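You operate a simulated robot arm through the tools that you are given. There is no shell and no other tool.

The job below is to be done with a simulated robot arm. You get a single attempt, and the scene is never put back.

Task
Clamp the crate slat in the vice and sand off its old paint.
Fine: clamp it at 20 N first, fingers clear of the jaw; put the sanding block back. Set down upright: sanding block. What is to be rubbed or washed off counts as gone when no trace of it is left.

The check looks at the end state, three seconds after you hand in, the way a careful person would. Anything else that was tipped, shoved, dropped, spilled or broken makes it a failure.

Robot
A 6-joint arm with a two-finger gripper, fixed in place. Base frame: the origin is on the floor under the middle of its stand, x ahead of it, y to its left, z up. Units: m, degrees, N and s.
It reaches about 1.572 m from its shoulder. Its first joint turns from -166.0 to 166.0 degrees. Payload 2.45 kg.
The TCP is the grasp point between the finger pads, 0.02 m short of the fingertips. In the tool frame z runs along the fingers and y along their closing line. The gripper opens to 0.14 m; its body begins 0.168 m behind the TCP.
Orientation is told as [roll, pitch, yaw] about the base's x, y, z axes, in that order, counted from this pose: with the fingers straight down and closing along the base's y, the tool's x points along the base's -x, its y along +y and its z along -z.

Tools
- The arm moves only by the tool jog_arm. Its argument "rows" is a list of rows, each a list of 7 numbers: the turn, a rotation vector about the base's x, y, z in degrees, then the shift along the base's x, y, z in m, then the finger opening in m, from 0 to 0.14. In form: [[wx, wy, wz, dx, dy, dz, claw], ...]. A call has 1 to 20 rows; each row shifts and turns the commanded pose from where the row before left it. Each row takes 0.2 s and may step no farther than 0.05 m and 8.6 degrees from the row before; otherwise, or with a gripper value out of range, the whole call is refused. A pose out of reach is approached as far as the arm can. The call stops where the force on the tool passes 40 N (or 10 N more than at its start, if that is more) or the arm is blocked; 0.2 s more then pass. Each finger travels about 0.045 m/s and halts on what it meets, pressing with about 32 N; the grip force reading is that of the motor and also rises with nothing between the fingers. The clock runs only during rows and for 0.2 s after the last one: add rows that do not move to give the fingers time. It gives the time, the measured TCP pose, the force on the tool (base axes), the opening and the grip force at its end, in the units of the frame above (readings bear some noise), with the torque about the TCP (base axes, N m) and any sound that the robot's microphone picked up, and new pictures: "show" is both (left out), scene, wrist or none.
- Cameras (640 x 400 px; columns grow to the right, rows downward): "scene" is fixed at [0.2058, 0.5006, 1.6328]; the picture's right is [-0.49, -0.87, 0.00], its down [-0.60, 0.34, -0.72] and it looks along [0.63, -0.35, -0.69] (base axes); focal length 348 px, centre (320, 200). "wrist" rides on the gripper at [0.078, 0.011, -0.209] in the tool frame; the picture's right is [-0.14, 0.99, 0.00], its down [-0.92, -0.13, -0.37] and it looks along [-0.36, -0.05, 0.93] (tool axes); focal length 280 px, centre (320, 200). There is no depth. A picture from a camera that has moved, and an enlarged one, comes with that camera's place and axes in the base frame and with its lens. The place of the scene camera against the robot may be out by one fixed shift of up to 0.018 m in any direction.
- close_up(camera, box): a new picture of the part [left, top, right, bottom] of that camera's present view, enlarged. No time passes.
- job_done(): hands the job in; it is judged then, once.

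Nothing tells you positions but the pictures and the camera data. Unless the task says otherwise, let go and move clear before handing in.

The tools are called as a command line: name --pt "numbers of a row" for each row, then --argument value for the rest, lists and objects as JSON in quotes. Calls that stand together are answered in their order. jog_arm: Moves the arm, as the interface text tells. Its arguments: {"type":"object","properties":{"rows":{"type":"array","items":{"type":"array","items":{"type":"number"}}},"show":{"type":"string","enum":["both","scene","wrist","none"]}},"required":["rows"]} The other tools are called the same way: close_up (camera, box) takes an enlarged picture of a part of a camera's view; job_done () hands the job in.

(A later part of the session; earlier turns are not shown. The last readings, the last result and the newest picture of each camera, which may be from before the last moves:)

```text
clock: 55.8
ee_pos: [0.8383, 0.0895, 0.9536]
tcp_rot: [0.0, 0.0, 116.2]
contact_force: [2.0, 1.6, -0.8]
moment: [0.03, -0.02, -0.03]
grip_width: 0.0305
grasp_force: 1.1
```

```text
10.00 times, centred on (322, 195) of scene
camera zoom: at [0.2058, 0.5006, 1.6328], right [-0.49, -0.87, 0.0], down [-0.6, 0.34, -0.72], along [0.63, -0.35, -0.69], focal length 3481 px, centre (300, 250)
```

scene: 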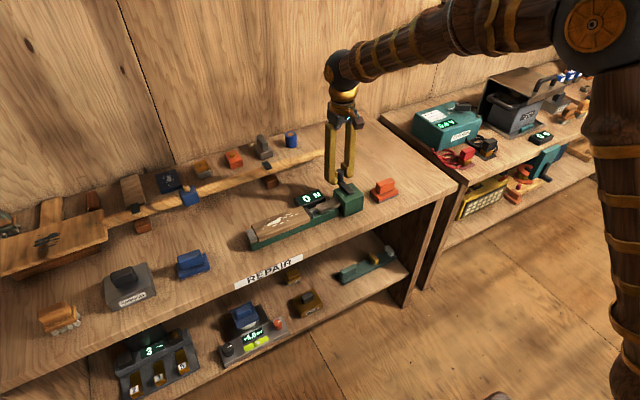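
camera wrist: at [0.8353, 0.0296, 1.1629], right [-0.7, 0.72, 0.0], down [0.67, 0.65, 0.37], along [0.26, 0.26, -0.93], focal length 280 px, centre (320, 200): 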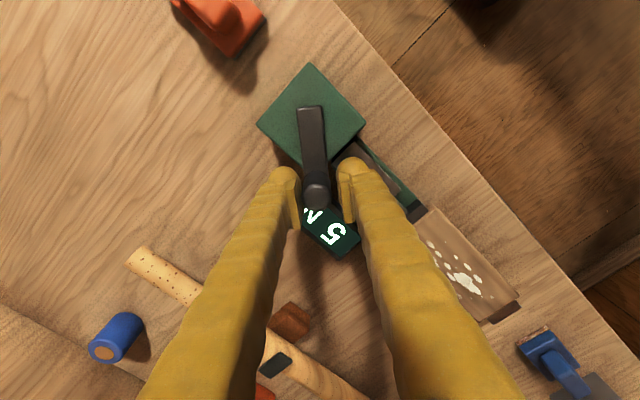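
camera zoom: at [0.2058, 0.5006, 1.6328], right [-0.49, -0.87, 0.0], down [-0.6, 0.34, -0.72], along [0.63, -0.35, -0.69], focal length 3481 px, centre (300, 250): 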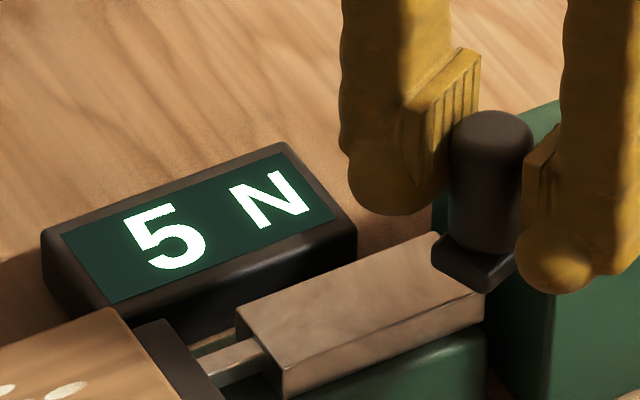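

jog_arm --pt "0 0 0 0 0 0 0.04" --pt "0 0 0 0 0 0 0.055" --pt "0 0 0 0 0 0.02 0.055" --pt "0 0 0 0 0 0.035 0.055" --pt "0 0 -8.5 0 0 0 0.055" --pt "0 0 -8.5 0 0 0 0.055" --pt "0 0 -8.5 0 0 0 0.055" --pt "0 0 -8.5 0 0 0 0.055" --pt "0 0 -8.5 0 0 0 0.055" --pt "0 0 -8.5 0 0 0 0.055" --pt "0 0 -8.5 0 0 0 0.055" --pt "0 0 -8.5 0 0 0 0.055" --pt "0 0 -8.5 0 0 0 0.055" --pt "0 0 -8.5 0 0 0 0.055" --show "none"

jog_arm --pt "0 0 -8.5 0 0 0 0.055" --pt "0 0 -8.5 0 0 0 0.055" --pt "0 0 -8.5 0 0 0 0.055" --pt "0 0 -8.5 0 0 0 0.055" --pt "0 0 -8.5 0 0 0 0.055" --pt "0 0 -8.5 0 0 0 0.055" --pt "0 0 -8.5 0 0 0 0.055" --pt "0 0 -8.5 0 0 0 0.055" --pt "0 0 -8.5 0 0 0 0.055" --pt "0 0 -8.5 0 0 0 0.055" --pt "0 0 -8.5 0 0 0 0.055" --pt "0 0 -1.5 0 0 0 0.055" --pt "0 0 0 0 0 0 0.055" --show "both"

close_up --camera "wrist" --box '[200, 100, 440, 250]'

close_up --camera "scene" --box '[290, 175, 370, 225]'

```text
clock: 58.8
ee_pos: [0.8391, 0.0907, 1.0083]
tcp_rot: [-0.1, 0.0, 30.9]
contact_force: [0.2, -0.2, -0.3]
moment: [0.0, -0.02, 0.0]
grip_width: 0.0552
grasp_force: 0.0
```

```text
clock: 61.6
ee_pos: [0.837, 0.0902, 1.0089]
tcp_rot: [0.0, 0.0, -64.1]
contact_force: [-0.4, 0.5, -0.7]
moment: [0.0, 0.02, 0.0]
grip_width: 0.0552
grasp_force: 0.0
camera wrist: at [0.8147, 0.1651, 1.2176], right [0.95, 0.31, 0.0], down [0.29, -0.88, 0.37], along [0.11, -0.35, -0.93], focal length 280 px, centre (320, 200)
```

scene: 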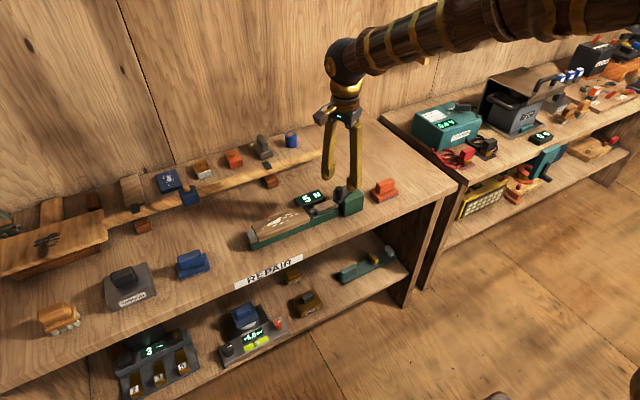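
wrist: 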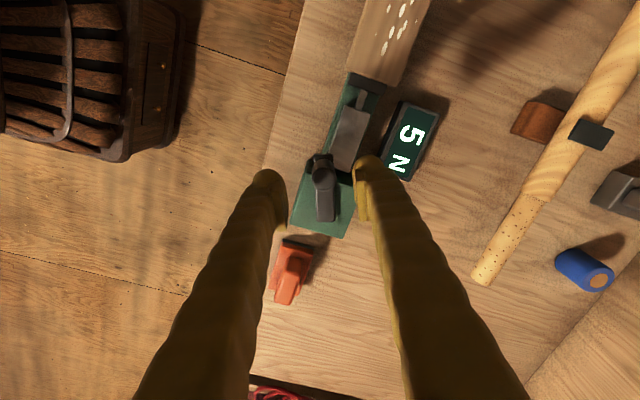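

```text
2.67 times, centred on (320, 175) of wrist
camera zoom: at [0.8147, 0.1651, 1.2176], right [0.95, 0.31, 0.0], down [0.29, -0.88, 0.37], along [0.11, -0.35, -0.93], focal length 748 px, centre (320, 267)
```

zoom: 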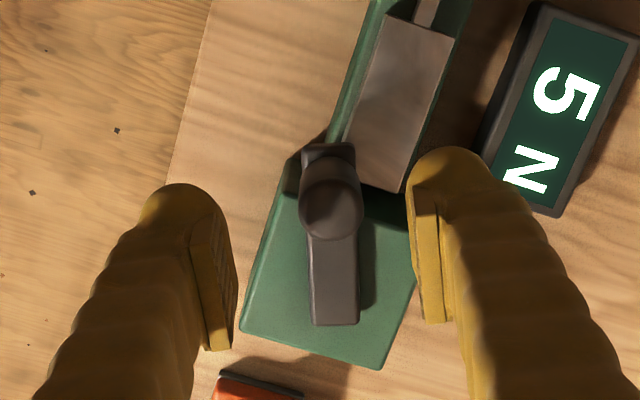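

```text
8.00 times, centred on (330, 200) of scene
camera zoom: at [0.2058, 0.5006, 1.6328], right [-0.49, -0.87, 0.0], down [-0.6, 0.34, -0.72], along [0.63, -0.35, -0.69], focal length 2785 px, centre (240, 200)
```

zoom: 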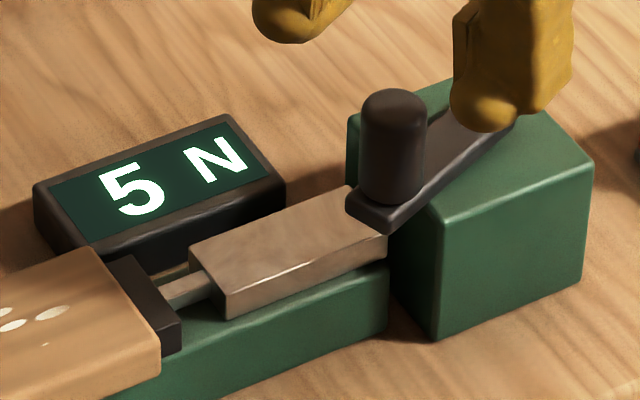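

jog_arm --pt "0 0 0 0.001 -0.001 -0.03 0.055" --pt "0 0 0 0.001 -0.0005 -0.0245 0.055" --pt "0 0 0 0 0 0 0.04" --pt "0 0 0 0 0 0 0.029" --pt "0 0 0 0 0 0 0.029" --pt "0 0 8 -0.0061 -0.0035 0 0.029" --pt "0 0 8 -0.0056 -0.0043 0 0.029" --pt "0 0 8 -0.0049 -0.0051 0 0.029" --pt "0 0 0 0 0 0 0.029" --show "none"

close_up --camera "scene" --box '[290, 175, 354, 215]'

jog_arm --pt "0 0 8 -0.0041 -0.0057 0 0.029" --pt "0 0 8 -0.0033 -0.0062 0 0.029" --pt "0 0 0 0 0 0 0.029" --show "none"

close_up --camera "scene" --box '[290, 175, 354, 215]'

```text
clock: 63.6
ee_pos: [0.8245, 0.0757, 0.9551]
tcp_rot: [0.0, 0.0, -40.0]
contact_force: [0.8, 2.5, 0.1]
moment: [0.01, -0.02, -0.01]
grip_width: 0.0302
grasp_force: 0.5
```

```text
10.00 times, centred on (322, 195) of scene
camera zoom: at [0.2058, 0.5006, 1.6328], right [-0.49, -0.87, 0.0], down [-0.6, 0.34, -0.72], along [0.63, -0.35, -0.69], focal length 3481 px, centre (300, 250)
```

zoom: 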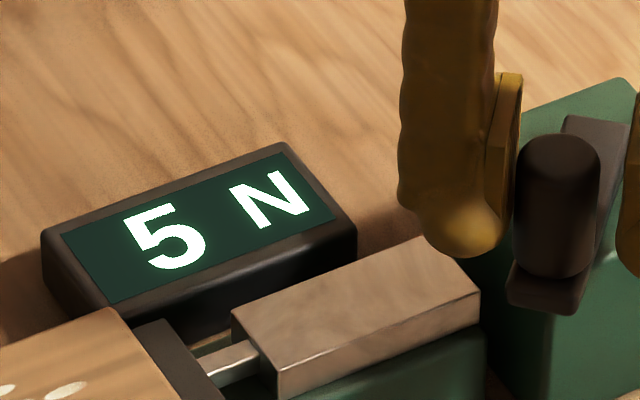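

```text
clock: 64.4
ee_pos: [0.8174, 0.0645, 0.9535]
tcp_rot: [0.0, -0.1, -23.8]
contact_force: [0.1, 2.1, -1.3]
moment: [-0.01, 0.03, -0.01]
grip_width: 0.0305
grasp_force: 1.6
```

```text
10.00 times, centred on (322, 195) of scene
camera zoom: at [0.2058, 0.5006, 1.6328], right [-0.49, -0.87, 0.0], down [-0.6, 0.34, -0.72], along [0.63, -0.35, -0.69], focal length 3481 px, centre (300, 250)
```

zoom: 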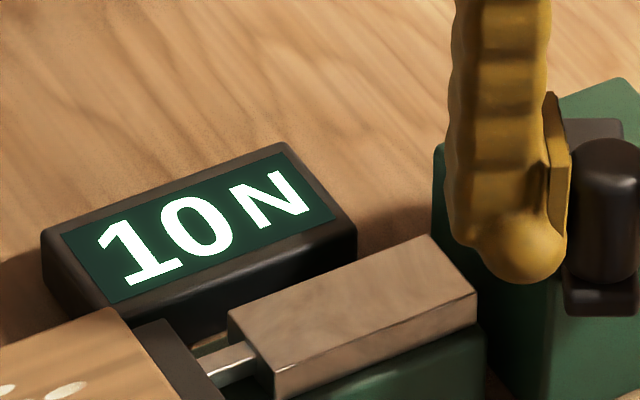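

10 N now; the spacing implies about 0.05 N per degree, with 20 N roughly 240° further. I'll continue turning in one sweep to about +112° yaw, then regrasp.

jog_arm --pt "0 0 8 -0.0024 -0.0066 0 0.029" --pt "0 0 8 -0.0015 -0.0069 0 0.029" --pt "0 0 8 -0.0005 -0.007 0 0.029" --pt "0 0 8 0.0005 -0.007 0 0.029" --pt "0 0 8 0.0015 -0.0069 0 0.029" --pt "0 0 8 0.0024 -0.0066 0 0.029" --pt "0 0 8 0.0033 -0.0062 0 0.029" --pt "0 0 8 0.0041 -0.0057 0 0.029" --pt "0 0 8 0.0049 -0.0051 0 0.029" --pt "0 0 0 0 0 0 0.029" --show "wrist"

close_up --camera "scene" --box '[290, 175, 370, 225]'

jog_arm --pt "0 0 8 0.0056 -0.0043 0 0.029" --pt "0 0 8 0.0061 -0.0035 0 0.029" --pt "0 0 8 0.0065 -0.0026 0 0.029" --pt "0 0 8 0.0068 -0.0017 0 0.029" --pt "0 0 8 0.007 -0.0007 0 0.029" --pt "0 0 8 0.007 0.0002 0 0.029" --pt "0 0 8 0.0069 0.0012 0 0.029" --pt "0 0 8 0.0067 0.0022 0 0.029" --pt "0 0 0 0 0 0 0.029" --show "wrist"

close_up --camera "scene" --box '[290, 175, 370, 225]'

```text
clock: 66.6
ee_pos: [0.8288, 0.0061, 0.9538]
tcp_rot: [0.1, 0.0, 48.1]
contact_force: [-1.7, 1.5, -0.4]
moment: [0.03, -0.01, -0.01]
grip_width: 0.03
grasp_force: 0.9
camera wrist: at [0.7692, -0.0445, 1.1636], right [-0.65, 0.76, 0.0], down [0.71, 0.6, 0.37], along [0.28, 0.24, -0.93], focal length 280 px, centre (320, 200)
```

wrist: 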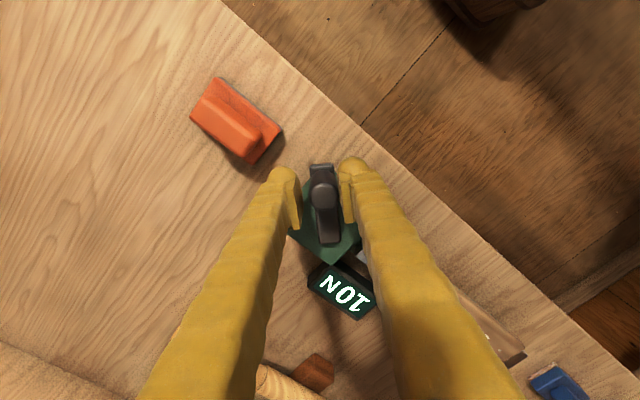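

```text
8.00 times, centred on (330, 200) of scene
camera zoom: at [0.2058, 0.5006, 1.6328], right [-0.49, -0.87, 0.0], down [-0.6, 0.34, -0.72], along [0.63, -0.35, -0.69], focal length 2785 px, centre (240, 200)
```

zoom: 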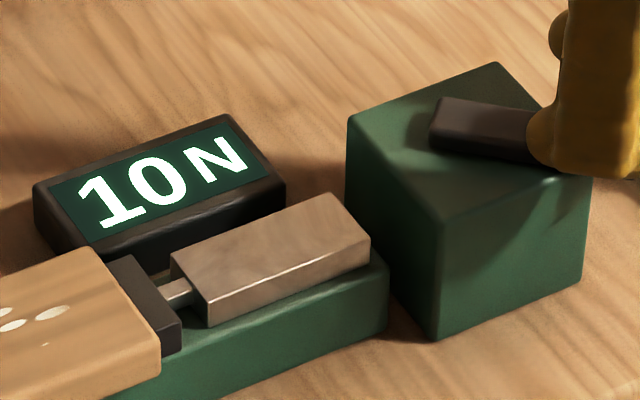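

```text
clock: 68.6
ee_pos: [0.8814, -0.0036, 0.9536]
tcp_rot: [0.0, 0.0, 112.1]
contact_force: [-2.3, -2.3, -0.5]
moment: [-0.06, 0.0, 0.05]
grip_width: 0.03
grasp_force: 0.9
camera wrist: at [0.9017, -0.08, 1.1627], right [-0.97, -0.25, 0.0], down [-0.23, 0.9, 0.37], along [-0.09, 0.36, -0.93], focal length 280 px, centre (320, 200)
```

wrist: 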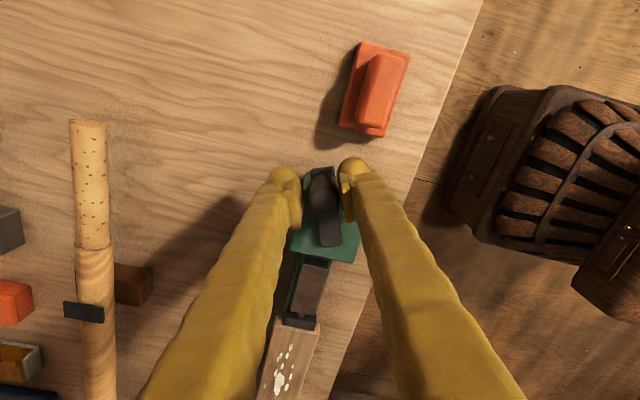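

```text
8.00 times, centred on (330, 200) of scene
camera zoom: at [0.2058, 0.5006, 1.6328], right [-0.49, -0.87, 0.0], down [-0.6, 0.34, -0.72], along [0.63, -0.35, -0.69], focal length 2785 px, centre (240, 200)
```

zoom: 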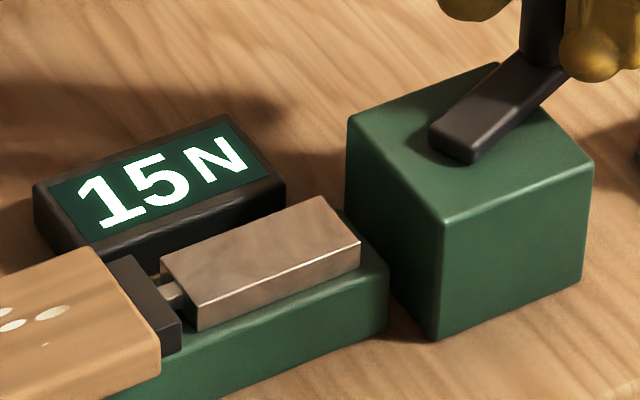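

15 N now. Regrasping once more for the last part.

jog_arm --pt "0 0 0 0 0 0 0.04" --pt "0 0 0 0 0 0 0.055" --pt "0 0 0 0 0 0.02 0.055" --pt "0 0 0 0 0 0.035 0.055" --pt "0 0 -8.5 0 0 0 0.055" --pt "0 0 -8.5 0 0 0 0.055" --pt "0 0 -8.5 0 0 0 0.055" --pt "0 0 -8.5 0 0 0 0.055" --pt "0 0 -8.5 0 0 0 0.055" --pt "0 0 -8.5 0 0 0 0.055" --pt "0 0 -8.5 0 0 0 0.055" --pt "0 0 -8.5 0 0 0 0.055" --pt "0 0 -8.5 0 0 0 0.055" --pt "0 0 -8.5 0 0 0 0.055" --show "none"

jog_arm --pt "0 0 -8.5 0 0 0 0.055" --pt "0 0 -8.5 0 0 0 0.055" --pt "0 0 -8.5 0 0 0 0.055" --pt "0 0 -8.5 0 0 0 0.055" --pt "0 0 -8.5 0 0 0 0.055" --pt "0 0 -8.5 0 0 0 0.055" --pt "0 0 -8.5 0 0 0 0.055" --pt "0 0 -8.5 0 0 0 0.055" --pt "0 0 -8.5 0 0 0 0.055" --pt "0 0 -8.5 0 0 0 0.055" --pt "0 0 -8.5 0 0 0 0.055" --pt "0 0 -1.5 0 0 0 0.055" --pt "0 0 0 0 0 0 0.055" --show "wrist"

close_up --camera "scene" --box '[290, 175, 370, 225]'

```text
clock: 71.6
ee_pos: [0.8812, -0.0038, 1.01]
tcp_rot: [0.0, 0.0, 26.9]
contact_force: [0.0, 1.0, -0.1]
moment: [0.0, 0.04, 0.0]
grip_width: 0.055
grasp_force: 0.0
```

```text
clock: 74.4
ee_pos: [0.8831, -0.0037, 1.0091]
tcp_rot: [0.0, 0.0, -67.9]
contact_force: [-0.3, -1.0, -0.2]
moment: [0.0, 0.02, -0.03]
grip_width: 0.0552
grasp_force: 0.1
camera wrist: at [0.8639, 0.0732, 1.2178], right [0.97, 0.24, 0.0], down [0.23, -0.9, 0.37], along [0.09, -0.36, -0.93], focal length 280 px, centre (320, 200)
```

wrist: 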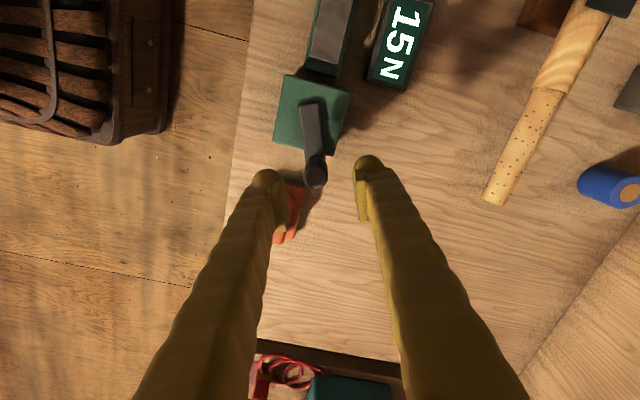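

```text
8.00 times, centred on (330, 200) of scene
camera zoom: at [0.2058, 0.5006, 1.6328], right [-0.49, -0.87, 0.0], down [-0.6, 0.34, -0.72], along [0.63, -0.35, -0.69], focal length 2785 px, centre (240, 200)
```

zoom: 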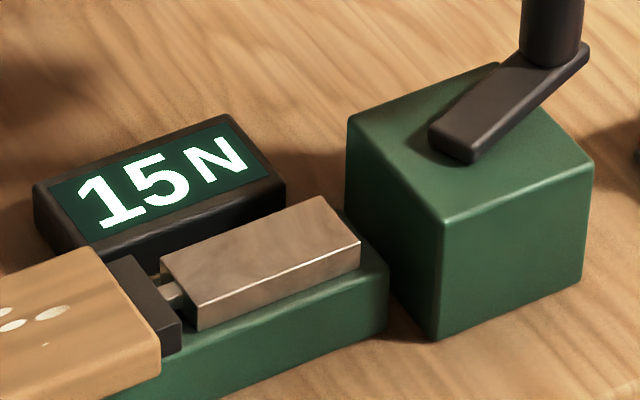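

jog_arm --pt "0 0 0 -0.001 0 -0.03 0.055" --pt "0 0 0 -0.001 0 -0.0255 0.055" --pt "0 0 0 0 0 0 0.04" --pt "0 0 0 0 0 0 0.029" --pt "0 0 0 0 0 0 0.029" --pt "0 0 8 0.0063 0.0031 0 0.029" --pt "0 0 8 0.0058 0.0039 0 0.029" --pt "0 0 8 0.0052 0.0047 0 0.029" --pt "0 0 8 0.0045 0.0054 0 0.029" --pt "0 0 8 0.0037 0.006 0 0.029" --pt "0 0 0 0 0 0 0.029" --show "none"

close_up --camera "scene" --box '[290, 175, 370, 225]'

jog_arm --pt "0 0 8 0.0029 0.0064 0 0.029" --pt "0 0 0 0 0 0 0.029" --show "none"

close_up --camera "scene" --box '[290, 175, 370, 225]'

jog_arm --pt "0 0 8 0.002 0.0068 0 0.029" --pt "0 0 0 0 0 0 0.029" --show "none"

close_up --camera "scene" --box '[290, 175, 370, 225]'

```text
clock: 76.8
ee_pos: [0.9065, 0.0193, 0.9542]
tcp_rot: [0.0, 0.1, -27.8]
contact_force: [-1.4, -1.5, 0.5]
moment: [0.01, 0.03, 0.0]
grip_width: 0.0302
grasp_force: 1.0
```

```text
8.00 times, centred on (330, 200) of scene
camera zoom: at [0.2058, 0.5006, 1.6328], right [-0.49, -0.87, 0.0], down [-0.6, 0.34, -0.72], along [0.63, -0.35, -0.69], focal length 2785 px, centre (240, 200)
```

zoom: 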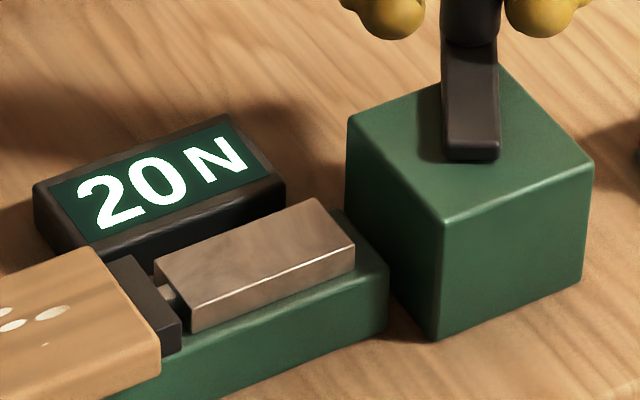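

```text
clock: 77.4
ee_pos: [0.9078, 0.025, 0.9534]
tcp_rot: [0.0, 0.0, -20.1]
contact_force: [-0.2, -3.4, -0.6]
moment: [-0.04, 0.03, 0.01]
grip_width: 0.0307
grasp_force: 0.6
```

```text
8.00 times, centred on (330, 200) of scene
camera zoom: at [0.2058, 0.5006, 1.6328], right [-0.49, -0.87, 0.0], down [-0.6, 0.34, -0.72], along [0.63, -0.35, -0.69], focal length 2785 px, centre (240, 200)
```

zoom: 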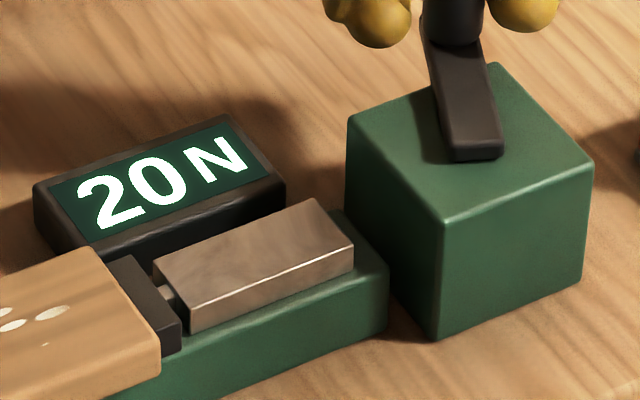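

```text
clock: 78.0
ee_pos: [0.9103, 0.0322, 0.9539]
tcp_rot: [-0.1, 0.0, -11.9]
contact_force: [0.8, -1.6, -0.4]
moment: [0.01, 0.02, 0.0]
grip_width: 0.0301
grasp_force: 0.2
```

```text
8.00 times, centred on (330, 200) of scene
camera zoom: at [0.2058, 0.5006, 1.6328], right [-0.49, -0.87, 0.0], down [-0.6, 0.34, -0.72], along [0.63, -0.35, -0.69], focal length 2785 px, centre (240, 200)
```

zoom: 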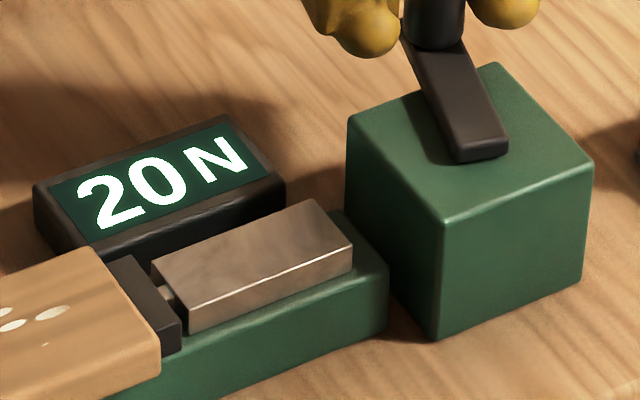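

20 N is displayed; the steps suggest the display rounds to 5 N and switched recently. I'll turn about 20° more to sit in the middle of the 20 N band.

jog_arm --pt "0 0 8 0.001 0.007 0 0.029" --pt "0 0 8 0 0.007 0 0.029" --pt "0 0 6 -0.0006 0.0053 0 0.029" --pt "0 0 0 0 0 0 0.029" --show "none"

close_up --camera "scene" --box '[230, 170, 374, 260]'

```text
clock: 79.0
ee_pos: [0.9105, 0.0524, 0.9532]
tcp_rot: [0.0, 0.0, 10.1]
contact_force: [0.8, -2.5, 0.6]
moment: [-0.05, 0.04, 0.04]
grip_width: 0.0313
grasp_force: 1.3
```

```text
4.44 times, centred on (302, 215) of scene
camera zoom: at [0.2058, 0.5006, 1.6328], right [-0.49, -0.87, 0.0], down [-0.6, 0.34, -0.72], along [0.63, -0.35, -0.69], focal length 1547 px, centre (400, 133)
```

zoom: 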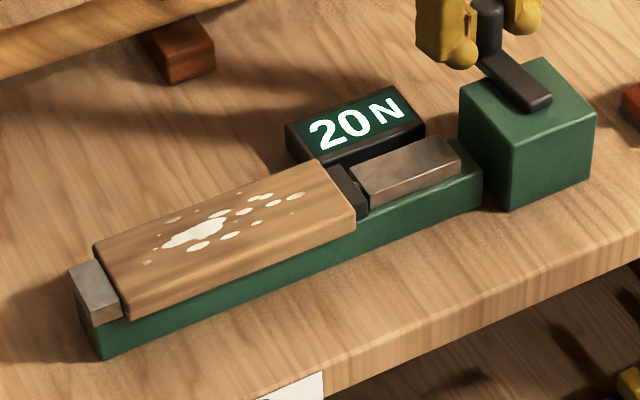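

The vice reads 20 N. I'll open, lift clear and move over the sanding block.

jog_arm --pt "0 0 0 0 0 0 0.04" --pt "0 0 0 0 0 0 0.06" --pt "0 0 0 0 0 0.02 0.06" --pt "0 0 0 0 0 0.04 0.06" --pt "0 0 0 0 0 0.03 0.06" --pt "0 0 -5 -0.0144 -0.0355 0 0.09" --pt "0 0 -5 -0.0144 -0.0355 0 0.09" --pt "0 0 0 -0.0144 -0.0355 0 0.09" --pt "0 0 0 -0.0144 -0.0355 0 0.09" --pt "0 0 0 0 0 0 0.09" --show "both"

close_up --camera "wrist" --box '[200, 70, 440, 220]'

close_up --camera "scene" --box '[290, 150, 434, 240]'

```text
clock: 81.2
ee_pos: [0.8545, -0.0922, 1.0433]
tcp_rot: [0.0, 0.0, 0.0]
contact_force: [0.5, -0.3, 0.8]
moment: [0.02, 0.02, 0.0]
grip_width: 0.0898
grasp_force: 0.0
camera wrist: at [0.7763, -0.0814, 1.2527], right [0.14, 0.99, 0.0], down [0.92, -0.13, 0.37], along [0.36, -0.05, -0.93], focal length 280 px, centre (320, 200)
```

scene: 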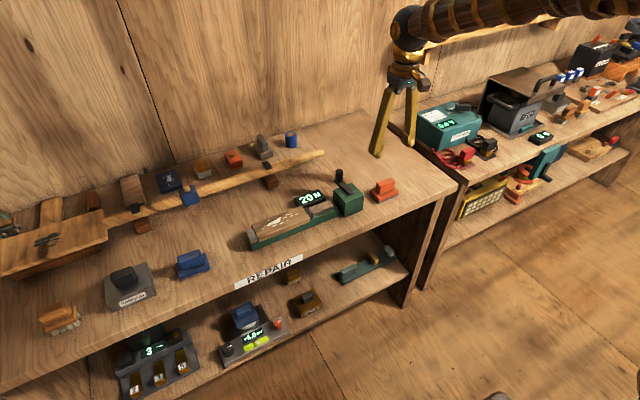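
wrist: 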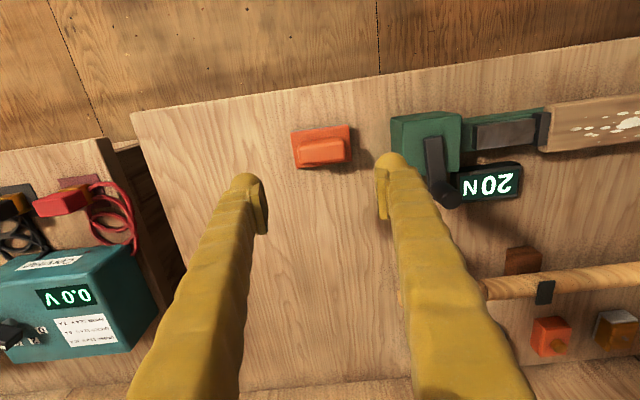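

```text
2.67 times, centred on (320, 145) of wrist
camera zoom: at [0.7763, -0.0814, 1.2527], right [0.14, 0.99, 0.0], down [0.92, -0.13, 0.37], along [0.36, -0.05, -0.93], focal length 748 px, centre (320, 347)
```

zoom: 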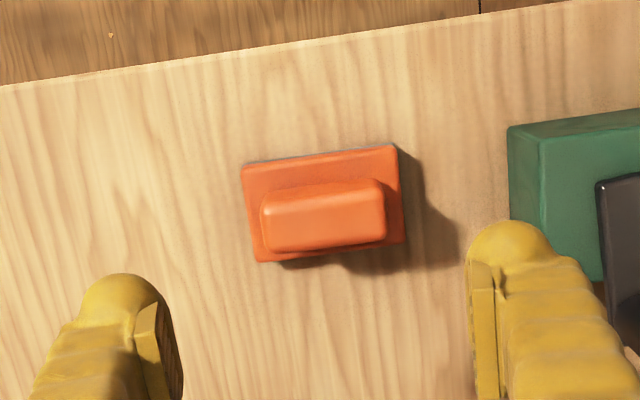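

```text
4.44 times, centred on (362, 195) of scene
camera zoom: at [0.2058, 0.5006, 1.6328], right [-0.49, -0.87, 0.0], down [-0.6, 0.34, -0.72], along [0.63, -0.35, -0.69], focal length 1547 px, centre (133, 222)
```

zoom: 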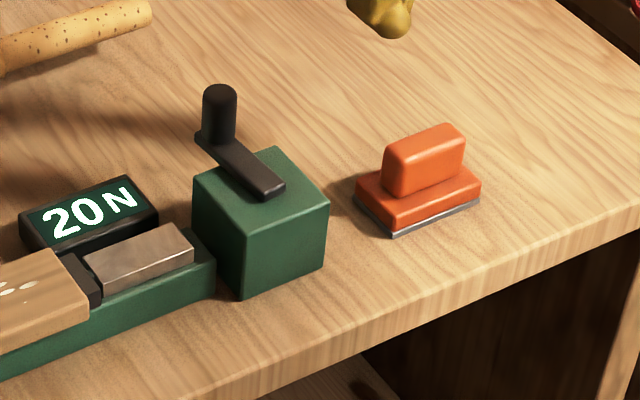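

The block's handle is about 57 mm long (y) by 22 mm, top at z≈0.910, centred near (0.852, −0.091). I'll descend over it and grip its ends.

jog_arm --pt "0 0 0 -0.0025 0.001 -0.04 0.09" --pt "0 0 0 0 0 -0.04 0.09" --pt "0 0 0 0 0 -0.03 0.085" --pt "0 0 0 0 0 -0.02 0.085" --pt "0 0 0 0 0 -0.013 0.085" --pt "0 0 0 0 0 0 0.085" --show "both"

close_up --camera "scene" --box '[330, 140, 458, 220]'

close_up --camera "wrist" --box '[200, 70, 440, 220]'

```text
clock: 82.6
ee_pos: [0.8513, -0.0897, 0.9015]
tcp_rot: [0.1, 0.0, 0.0]
contact_force: [-0.2, 0.3, 0.6]
moment: [0.0, 0.01, 0.02]
grip_width: 0.0851
grasp_force: 0.2
camera wrist: at [0.7736, -0.0779, 1.1098], right [0.14, 0.99, 0.0], down [0.92, -0.13, 0.37], along [0.36, -0.05, -0.93], focal length 280 px, centre (320, 200)
```

scene: 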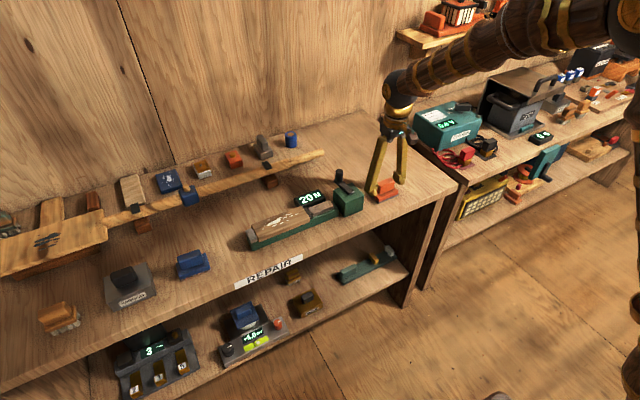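
wrist: 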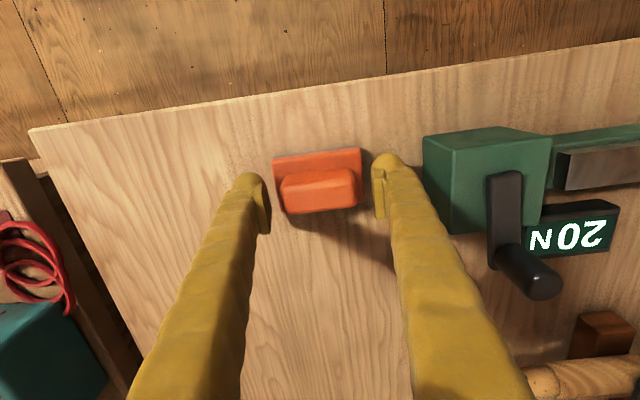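

```text
5.00 times, centred on (394, 180) of scene
camera zoom: at [0.2058, 0.5006, 1.6328], right [-0.49, -0.87, 0.0], down [-0.6, 0.34, -0.72], along [0.63, -0.35, -0.69], focal length 1740 px, centre (-50, 300)
```

zoom: 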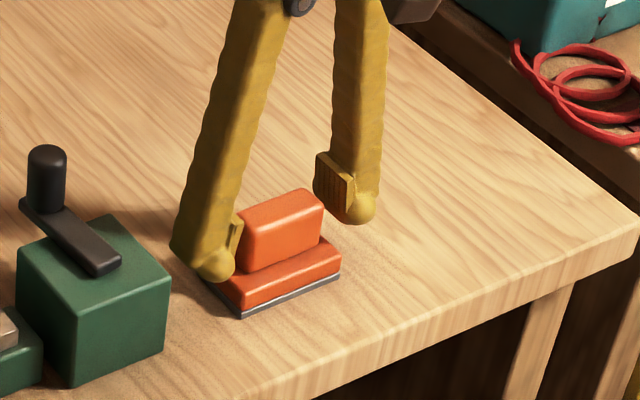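

```text
2.67 times, centred on (320, 145) of wrist
camera zoom: at [0.7736, -0.0779, 1.1098], right [0.14, 0.99, 0.0], down [0.92, -0.13, 0.37], along [0.36, -0.05, -0.93], focal length 748 px, centre (320, 347)
```

zoom: 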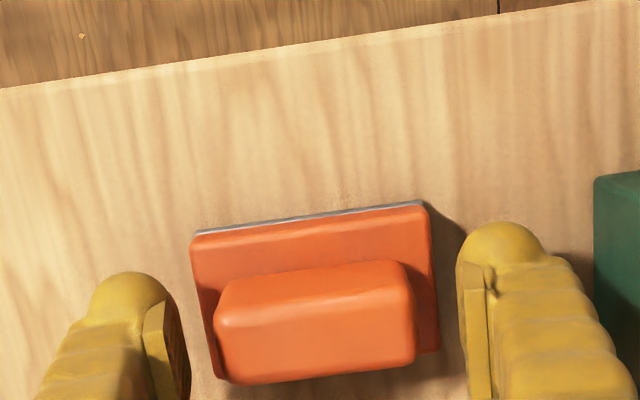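

Aligned with the handle. Closing the grip.

jog_arm --pt "0 0 0 0 0 0 0.07" --pt "0 0 0 0 0 0 0.05" --pt "0 0 0 0 0 0 0.035" --pt "0 0 0 0 0 0 0.035" --pt "0 0 0 0 0 0 0.035" --pt "0 0 0 0 0 0 0.035" --show "wrist"

close_up --camera "scene" --box '[330, 140, 458, 220]'

```text
clock: 84.0
ee_pos: [0.8496, -0.089, 0.9022]
tcp_rot: [-0.1, 0.0, 0.1]
contact_force: [-0.7, -0.3, -0.6]
moment: [0.02, 0.03, -0.01]
grip_width: 0.0593
grasp_force: 31.8
camera wrist: at [0.7736, -0.0779, 1.1101], right [0.14, 0.99, 0.0], down [0.92, -0.13, 0.37], along [0.36, -0.05, -0.93], focal length 280 px, centre (320, 200)
```

wrist: 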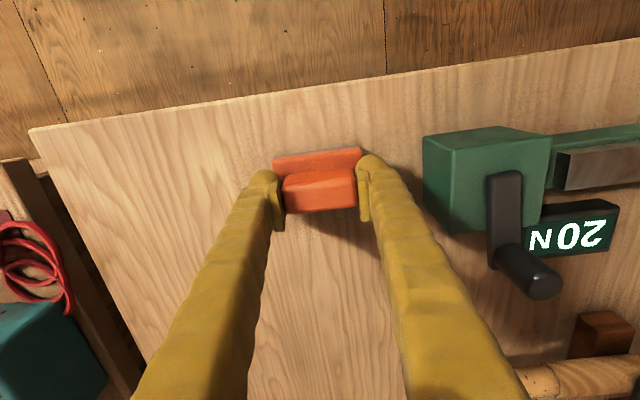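

```text
5.00 times, centred on (394, 180) of scene
camera zoom: at [0.2058, 0.5006, 1.6328], right [-0.49, -0.87, 0.0], down [-0.6, 0.34, -0.72], along [0.63, -0.35, -0.69], focal length 1740 px, centre (-50, 300)
```

zoom: 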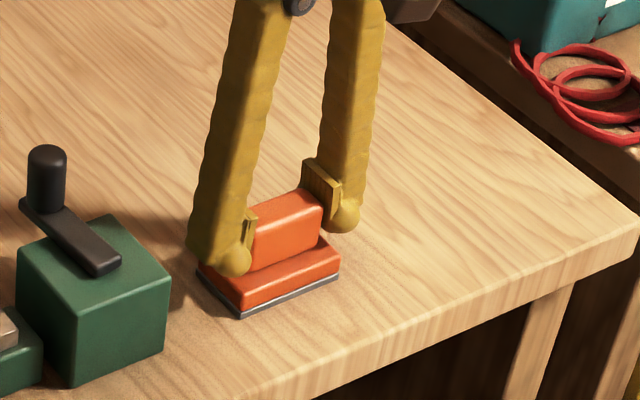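

The block is gripped firmly (59 mm). I'll lift it and carry it over the clamped slat.

jog_arm --pt "0 0 0 0 0 0.02 0.035" --pt "0 0 0 0 0 0.045 0.035" --pt "0 0 0 0 0 0.045 0.035" --pt "0 0 0 0 0 0.04 0.035" --pt "0 0 0 0.002 0.045 0 0.035" --pt "0 0 0 0.002 0.045 0 0.035" --pt "0 0 0 0.002 0.045 0 0.035" --pt "0 0 0 0.002 0.045 0 0.035" --pt "0 0 0 0.002 0.045 0 0.035" --pt "0 0 0 0.002 0.045 0 0.035" --pt "0 0 0 0.002 0.045 0 0.035" --pt "0 0 0 0.002 0.045 0 0.035" --pt "0 0 0 0 0 0 0.035" --show "both"

close_up --camera "scene" --box '[220, 140, 380, 240]'

```text
clock: 86.8
ee_pos: [0.8681, 0.2721, 1.0492]
tcp_rot: [0.0, 0.0, 0.0]
contact_force: [0.9, -1.2, -2.5]
moment: [0.0, 0.01, -0.03]
grip_width: 0.0594
grasp_force: 31.9
camera wrist: at [0.7899, 0.2832, 1.2588], right [0.14, 0.99, 0.0], down [0.92, -0.13, 0.37], along [0.36, -0.05, -0.93], focal length 280 px, centre (320, 200)
```

scene: 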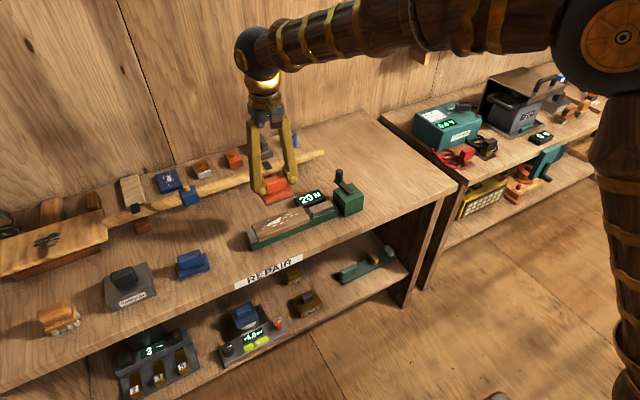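
wrist: 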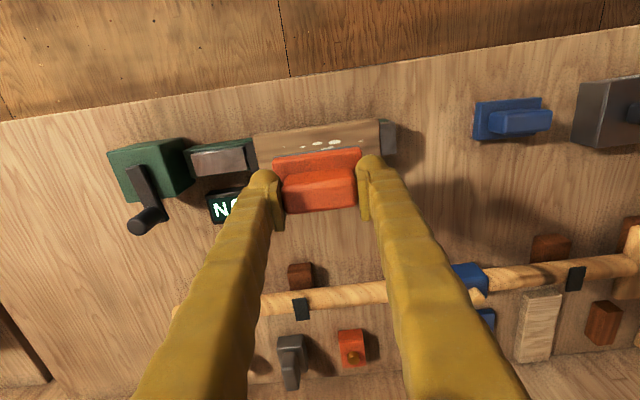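

```text
4.00 times, centred on (300, 190) of scene
camera zoom: at [0.2058, 0.5006, 1.6328], right [-0.49, -0.87, 0.0], down [-0.6, 0.34, -0.72], along [0.63, -0.35, -0.69], focal length 1392 px, centre (400, 240)
```

zoom: 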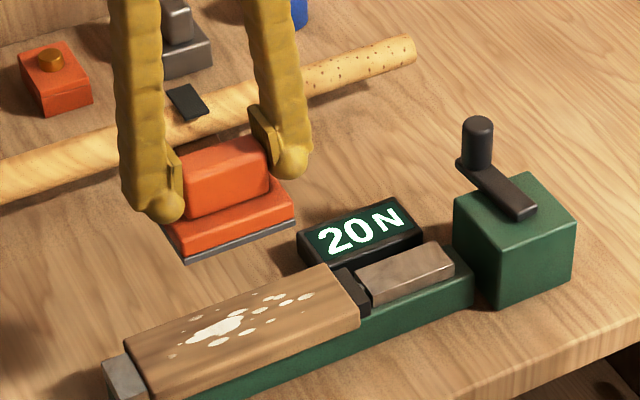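

Block is level above the slat and the vice still reads 20 N. Lowering towards contact.

jog_arm --pt "0 0 0 -0.001 -0.001 -0.04 0.035" --pt "0 0 0 0 0 -0.035 0.035" --pt "0 0 0 0 0 -0.012 0.035" --pt "0 0 0 0 0 -0.005 0.035" --pt "0 0 0 0 0 0 0.035" --show "both"

close_up --camera "scene" --box '[220, 160, 380, 260]'

```text
clock: 88.0
ee_pos: [0.8675, 0.2694, 0.9582]
tcp_rot: [-0.1, 0.0, 0.1]
contact_force: [0.2, 0.8, -2.1]
moment: [-0.01, 0.0, 0.0]
grip_width: 0.0596
grasp_force: 31.7
camera wrist: at [0.7894, 0.2803, 1.1674], right [0.14, 0.99, 0.0], down [0.92, -0.13, 0.37], along [0.37, -0.05, -0.93], focal length 280 px, centre (320, 200)
```

scene: 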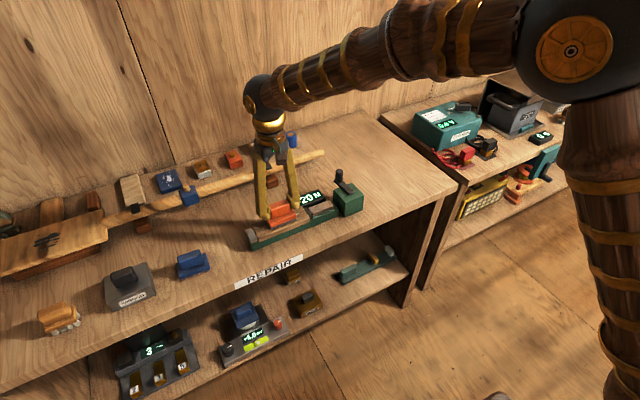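
wrist: 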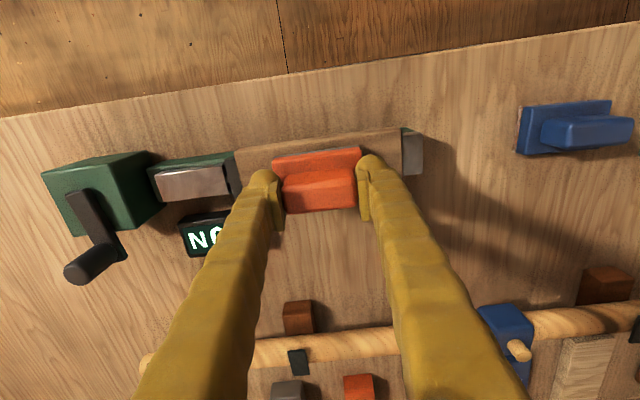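

```text
4.00 times, centred on (300, 210) of scene
camera zoom: at [0.2058, 0.5006, 1.6328], right [-0.49, -0.87, 0.0], down [-0.6, 0.34, -0.72], along [0.63, -0.35, -0.69], focal length 1392 px, centre (400, 160)
```

zoom: 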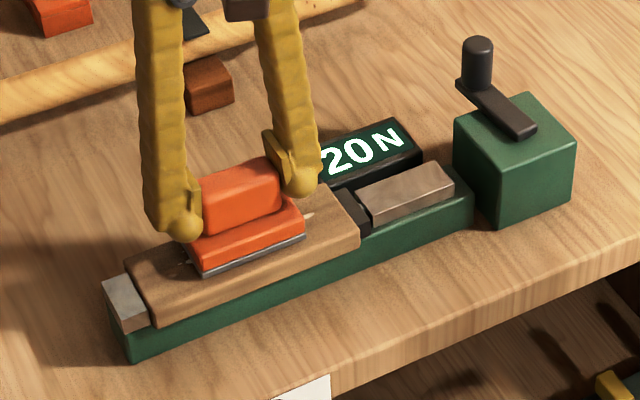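

jog_arm --pt "0 0 0 0 0 -0.002 0.035" --pt "0 0 0 0 0 -0.0015 0.035" --pt "0 0 0 0 0 0 0.035" --show "none"

jog_arm --pt "0 0 0 0 0 -0.001 0.035" --pt "0 0 0 0 0 0 0.035" --show "none"

```text
clock: 88.8
ee_pos: [0.8665, 0.2674, 0.956]
tcp_rot: [0.0, 0.0, 0.0]
contact_force: [-2.3, -3.9, 16.9]
moment: [-0.14, 0.28, -0.02]
grip_width: 0.0593
grasp_force: 31.3
```

```text
clock: 89.4
ee_pos: [0.8662, 0.2697, 0.9551]
tcp_rot: [-0.1, -0.1, -0.1]
contact_force: [2.4, -2.3, 32.2]
moment: [0.05, -0.02, -0.03]
grip_width: 0.0594
grasp_force: 32.0
```

Contact made at z≈0.956 (32 N now). I'll back off to about 15 N and make the first back-and-forth strokes along the slat.

jog_arm --pt "0 0 0 0 0 0.001 0.035" --pt "0 0 0 0 0.0165 0 0.035" --pt "0 0 0 0 0.0165 0 0.035" --pt "0 0 0 0 -0.0165 0 0.035" --pt "0 0 0 0 -0.0165 0 0.035" --pt "0 0 0 0 -0.0165 0 0.035" --pt "0 0 0 0 -0.0165 0 0.035" --pt "0 0 0 0 0.0165 0 0.035" --pt "0 0 0 0 0.0165 0 0.035" --pt "0 0 0 0 0 0 0.035" --show "both"

close_up --camera "scene" --box '[220, 160, 380, 260]'

```text
clock: 91.6
ee_pos: [0.8637, 0.2711, 0.9559]
tcp_rot: [-0.1, 0.0, 0.1]
contact_force: [-0.4, -1.1, 2.6]
moment: [-0.08, -0.1, -0.07]
grip_width: 0.0593
grasp_force: 31.8
camera wrist: at [0.7868, 0.2822, 1.1642], right [0.14, 0.99, 0.0], down [0.92, -0.13, 0.37], along [0.36, -0.05, -0.93], focal length 280 px, centre (320, 200)
```

scene: 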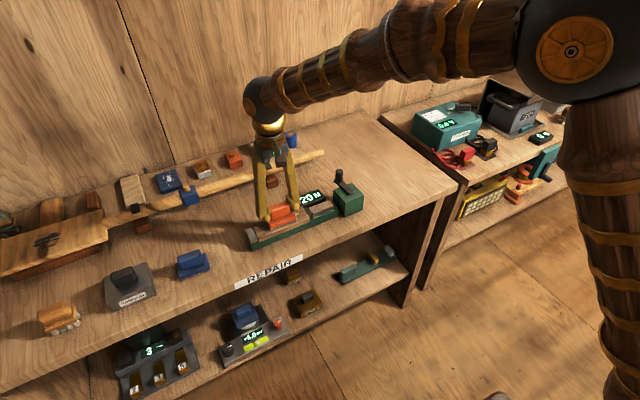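
wrist: 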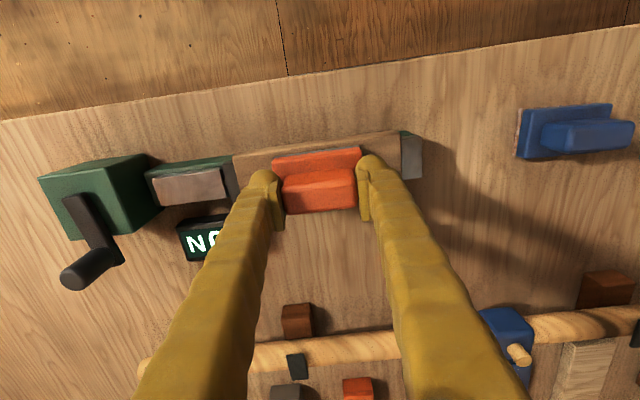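

```text
4.00 times, centred on (300, 210) of scene
camera zoom: at [0.2058, 0.5006, 1.6328], right [-0.49, -0.87, 0.0], down [-0.6, 0.34, -0.72], along [0.63, -0.35, -0.69], focal length 1392 px, centre (400, 160)
```

zoom: 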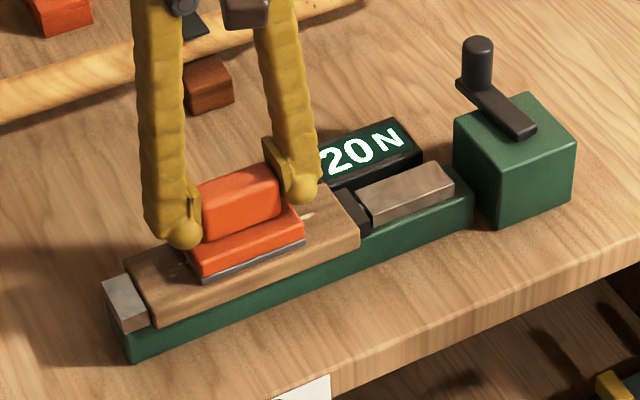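

Pressure fell to a few N; I'll press slightly more and do more strokes with full coverage.

jog_arm --pt "0 0 0 0.001 0 -0.0006 0.035" --pt "0 0 0 0 0.017 0 0.035" --pt "0 0 0 0 0.017 0 0.035" --pt "0 0 0 0 -0.017 0 0.035" --pt "0 0 0 0 -0.017 0 0.035" --pt "0 0 0 0 -0.017 0 0.035" --pt "0 0 0 0 -0.017 0 0.035" --pt "0 0 0 0 0.017 0 0.035" --pt "0 0 0 0 0.017 0 0.035" --pt "0 0 0 0 0.017 0 0.035" --pt "0 0 0 0 0.017 0 0.035" --pt "0 0 0 0 -0.017 0 0.035" --pt "0 0 0 0 -0.017 0 0.035" --pt "0 0 0 0 -0.017 0 0.035" --pt "0 0 0 0 -0.017 0 0.035" --pt "0 0 0 0 0.017 0 0.035" --pt "0 0 0 0 0.017 0 0.035" --pt "0 0 0 0 0 0 0.035" --show "none"

jog_arm --pt "0 0 0 0 0 0.02 0.035" --pt "0 0 0 0.02 0 0.04 0.035" --pt "0 0 0 0.04 0 0.01 0.035" --pt "0 0 0 0.01 0 0 0.035" --pt "0 0 0 0 0 0 0.035" --show "both"

close_up --camera "scene" --box '[240, 180, 336, 240]'

close_up --camera "wrist" --box '[220, 60, 420, 185]'

```text
clock: 95.4
ee_pos: [0.8668, 0.2698, 0.9556]
tcp_rot: [-0.1, 0.0, 0.0]
contact_force: [-0.2, -5.0, 11.4]
moment: [-0.13, -0.04, -0.04]
grip_width: 0.0595
grasp_force: 32.7
```

```text
clock: 96.6
ee_pos: [0.9355, 0.2703, 1.0252]
tcp_rot: [0.0, 0.0, 0.0]
contact_force: [-0.2, 0.2, -1.3]
moment: [0.0, 0.0, -0.01]
grip_width: 0.0595
grasp_force: 32.1
camera wrist: at [0.8582, 0.2809, 1.234], right [0.14, 0.99, 0.0], down [0.92, -0.13, 0.37], along [0.36, -0.05, -0.93], focal length 280 px, centre (320, 200)
```

scene: 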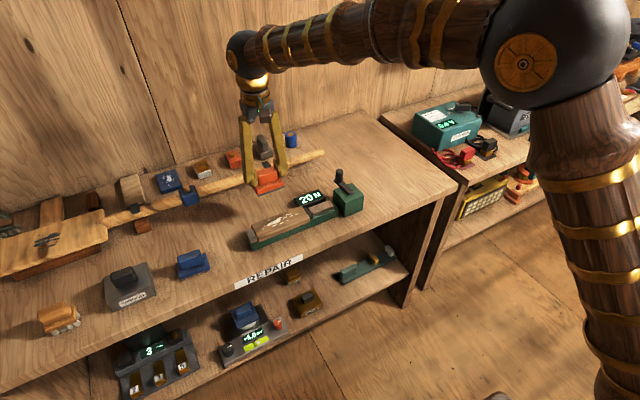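
wrist: 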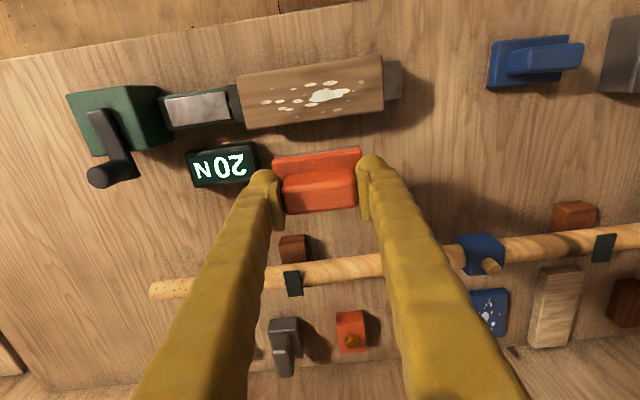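

```text
6.67 times, centred on (288, 210) of scene
camera zoom: at [0.2058, 0.5006, 1.6328], right [-0.49, -0.87, 0.0], down [-0.6, 0.34, -0.72], along [0.63, -0.35, -0.69], focal length 2321 px, centre (533, 133)
```

zoom: 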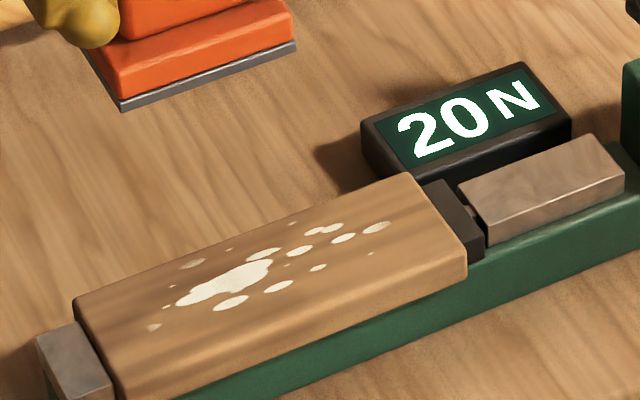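

```text
3.20 times, centred on (320, 122) of wrist
camera zoom: at [0.8582, 0.2809, 1.234], right [0.14, 0.99, 0.0], down [0.92, -0.13, 0.37], along [0.36, -0.05, -0.93], focal length 897 px, centre (320, 448)
```

zoom: 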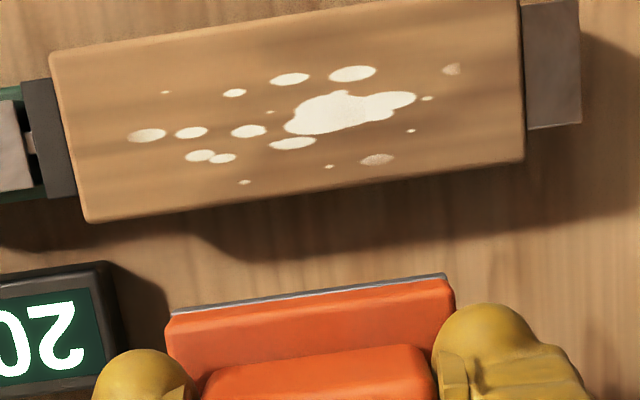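

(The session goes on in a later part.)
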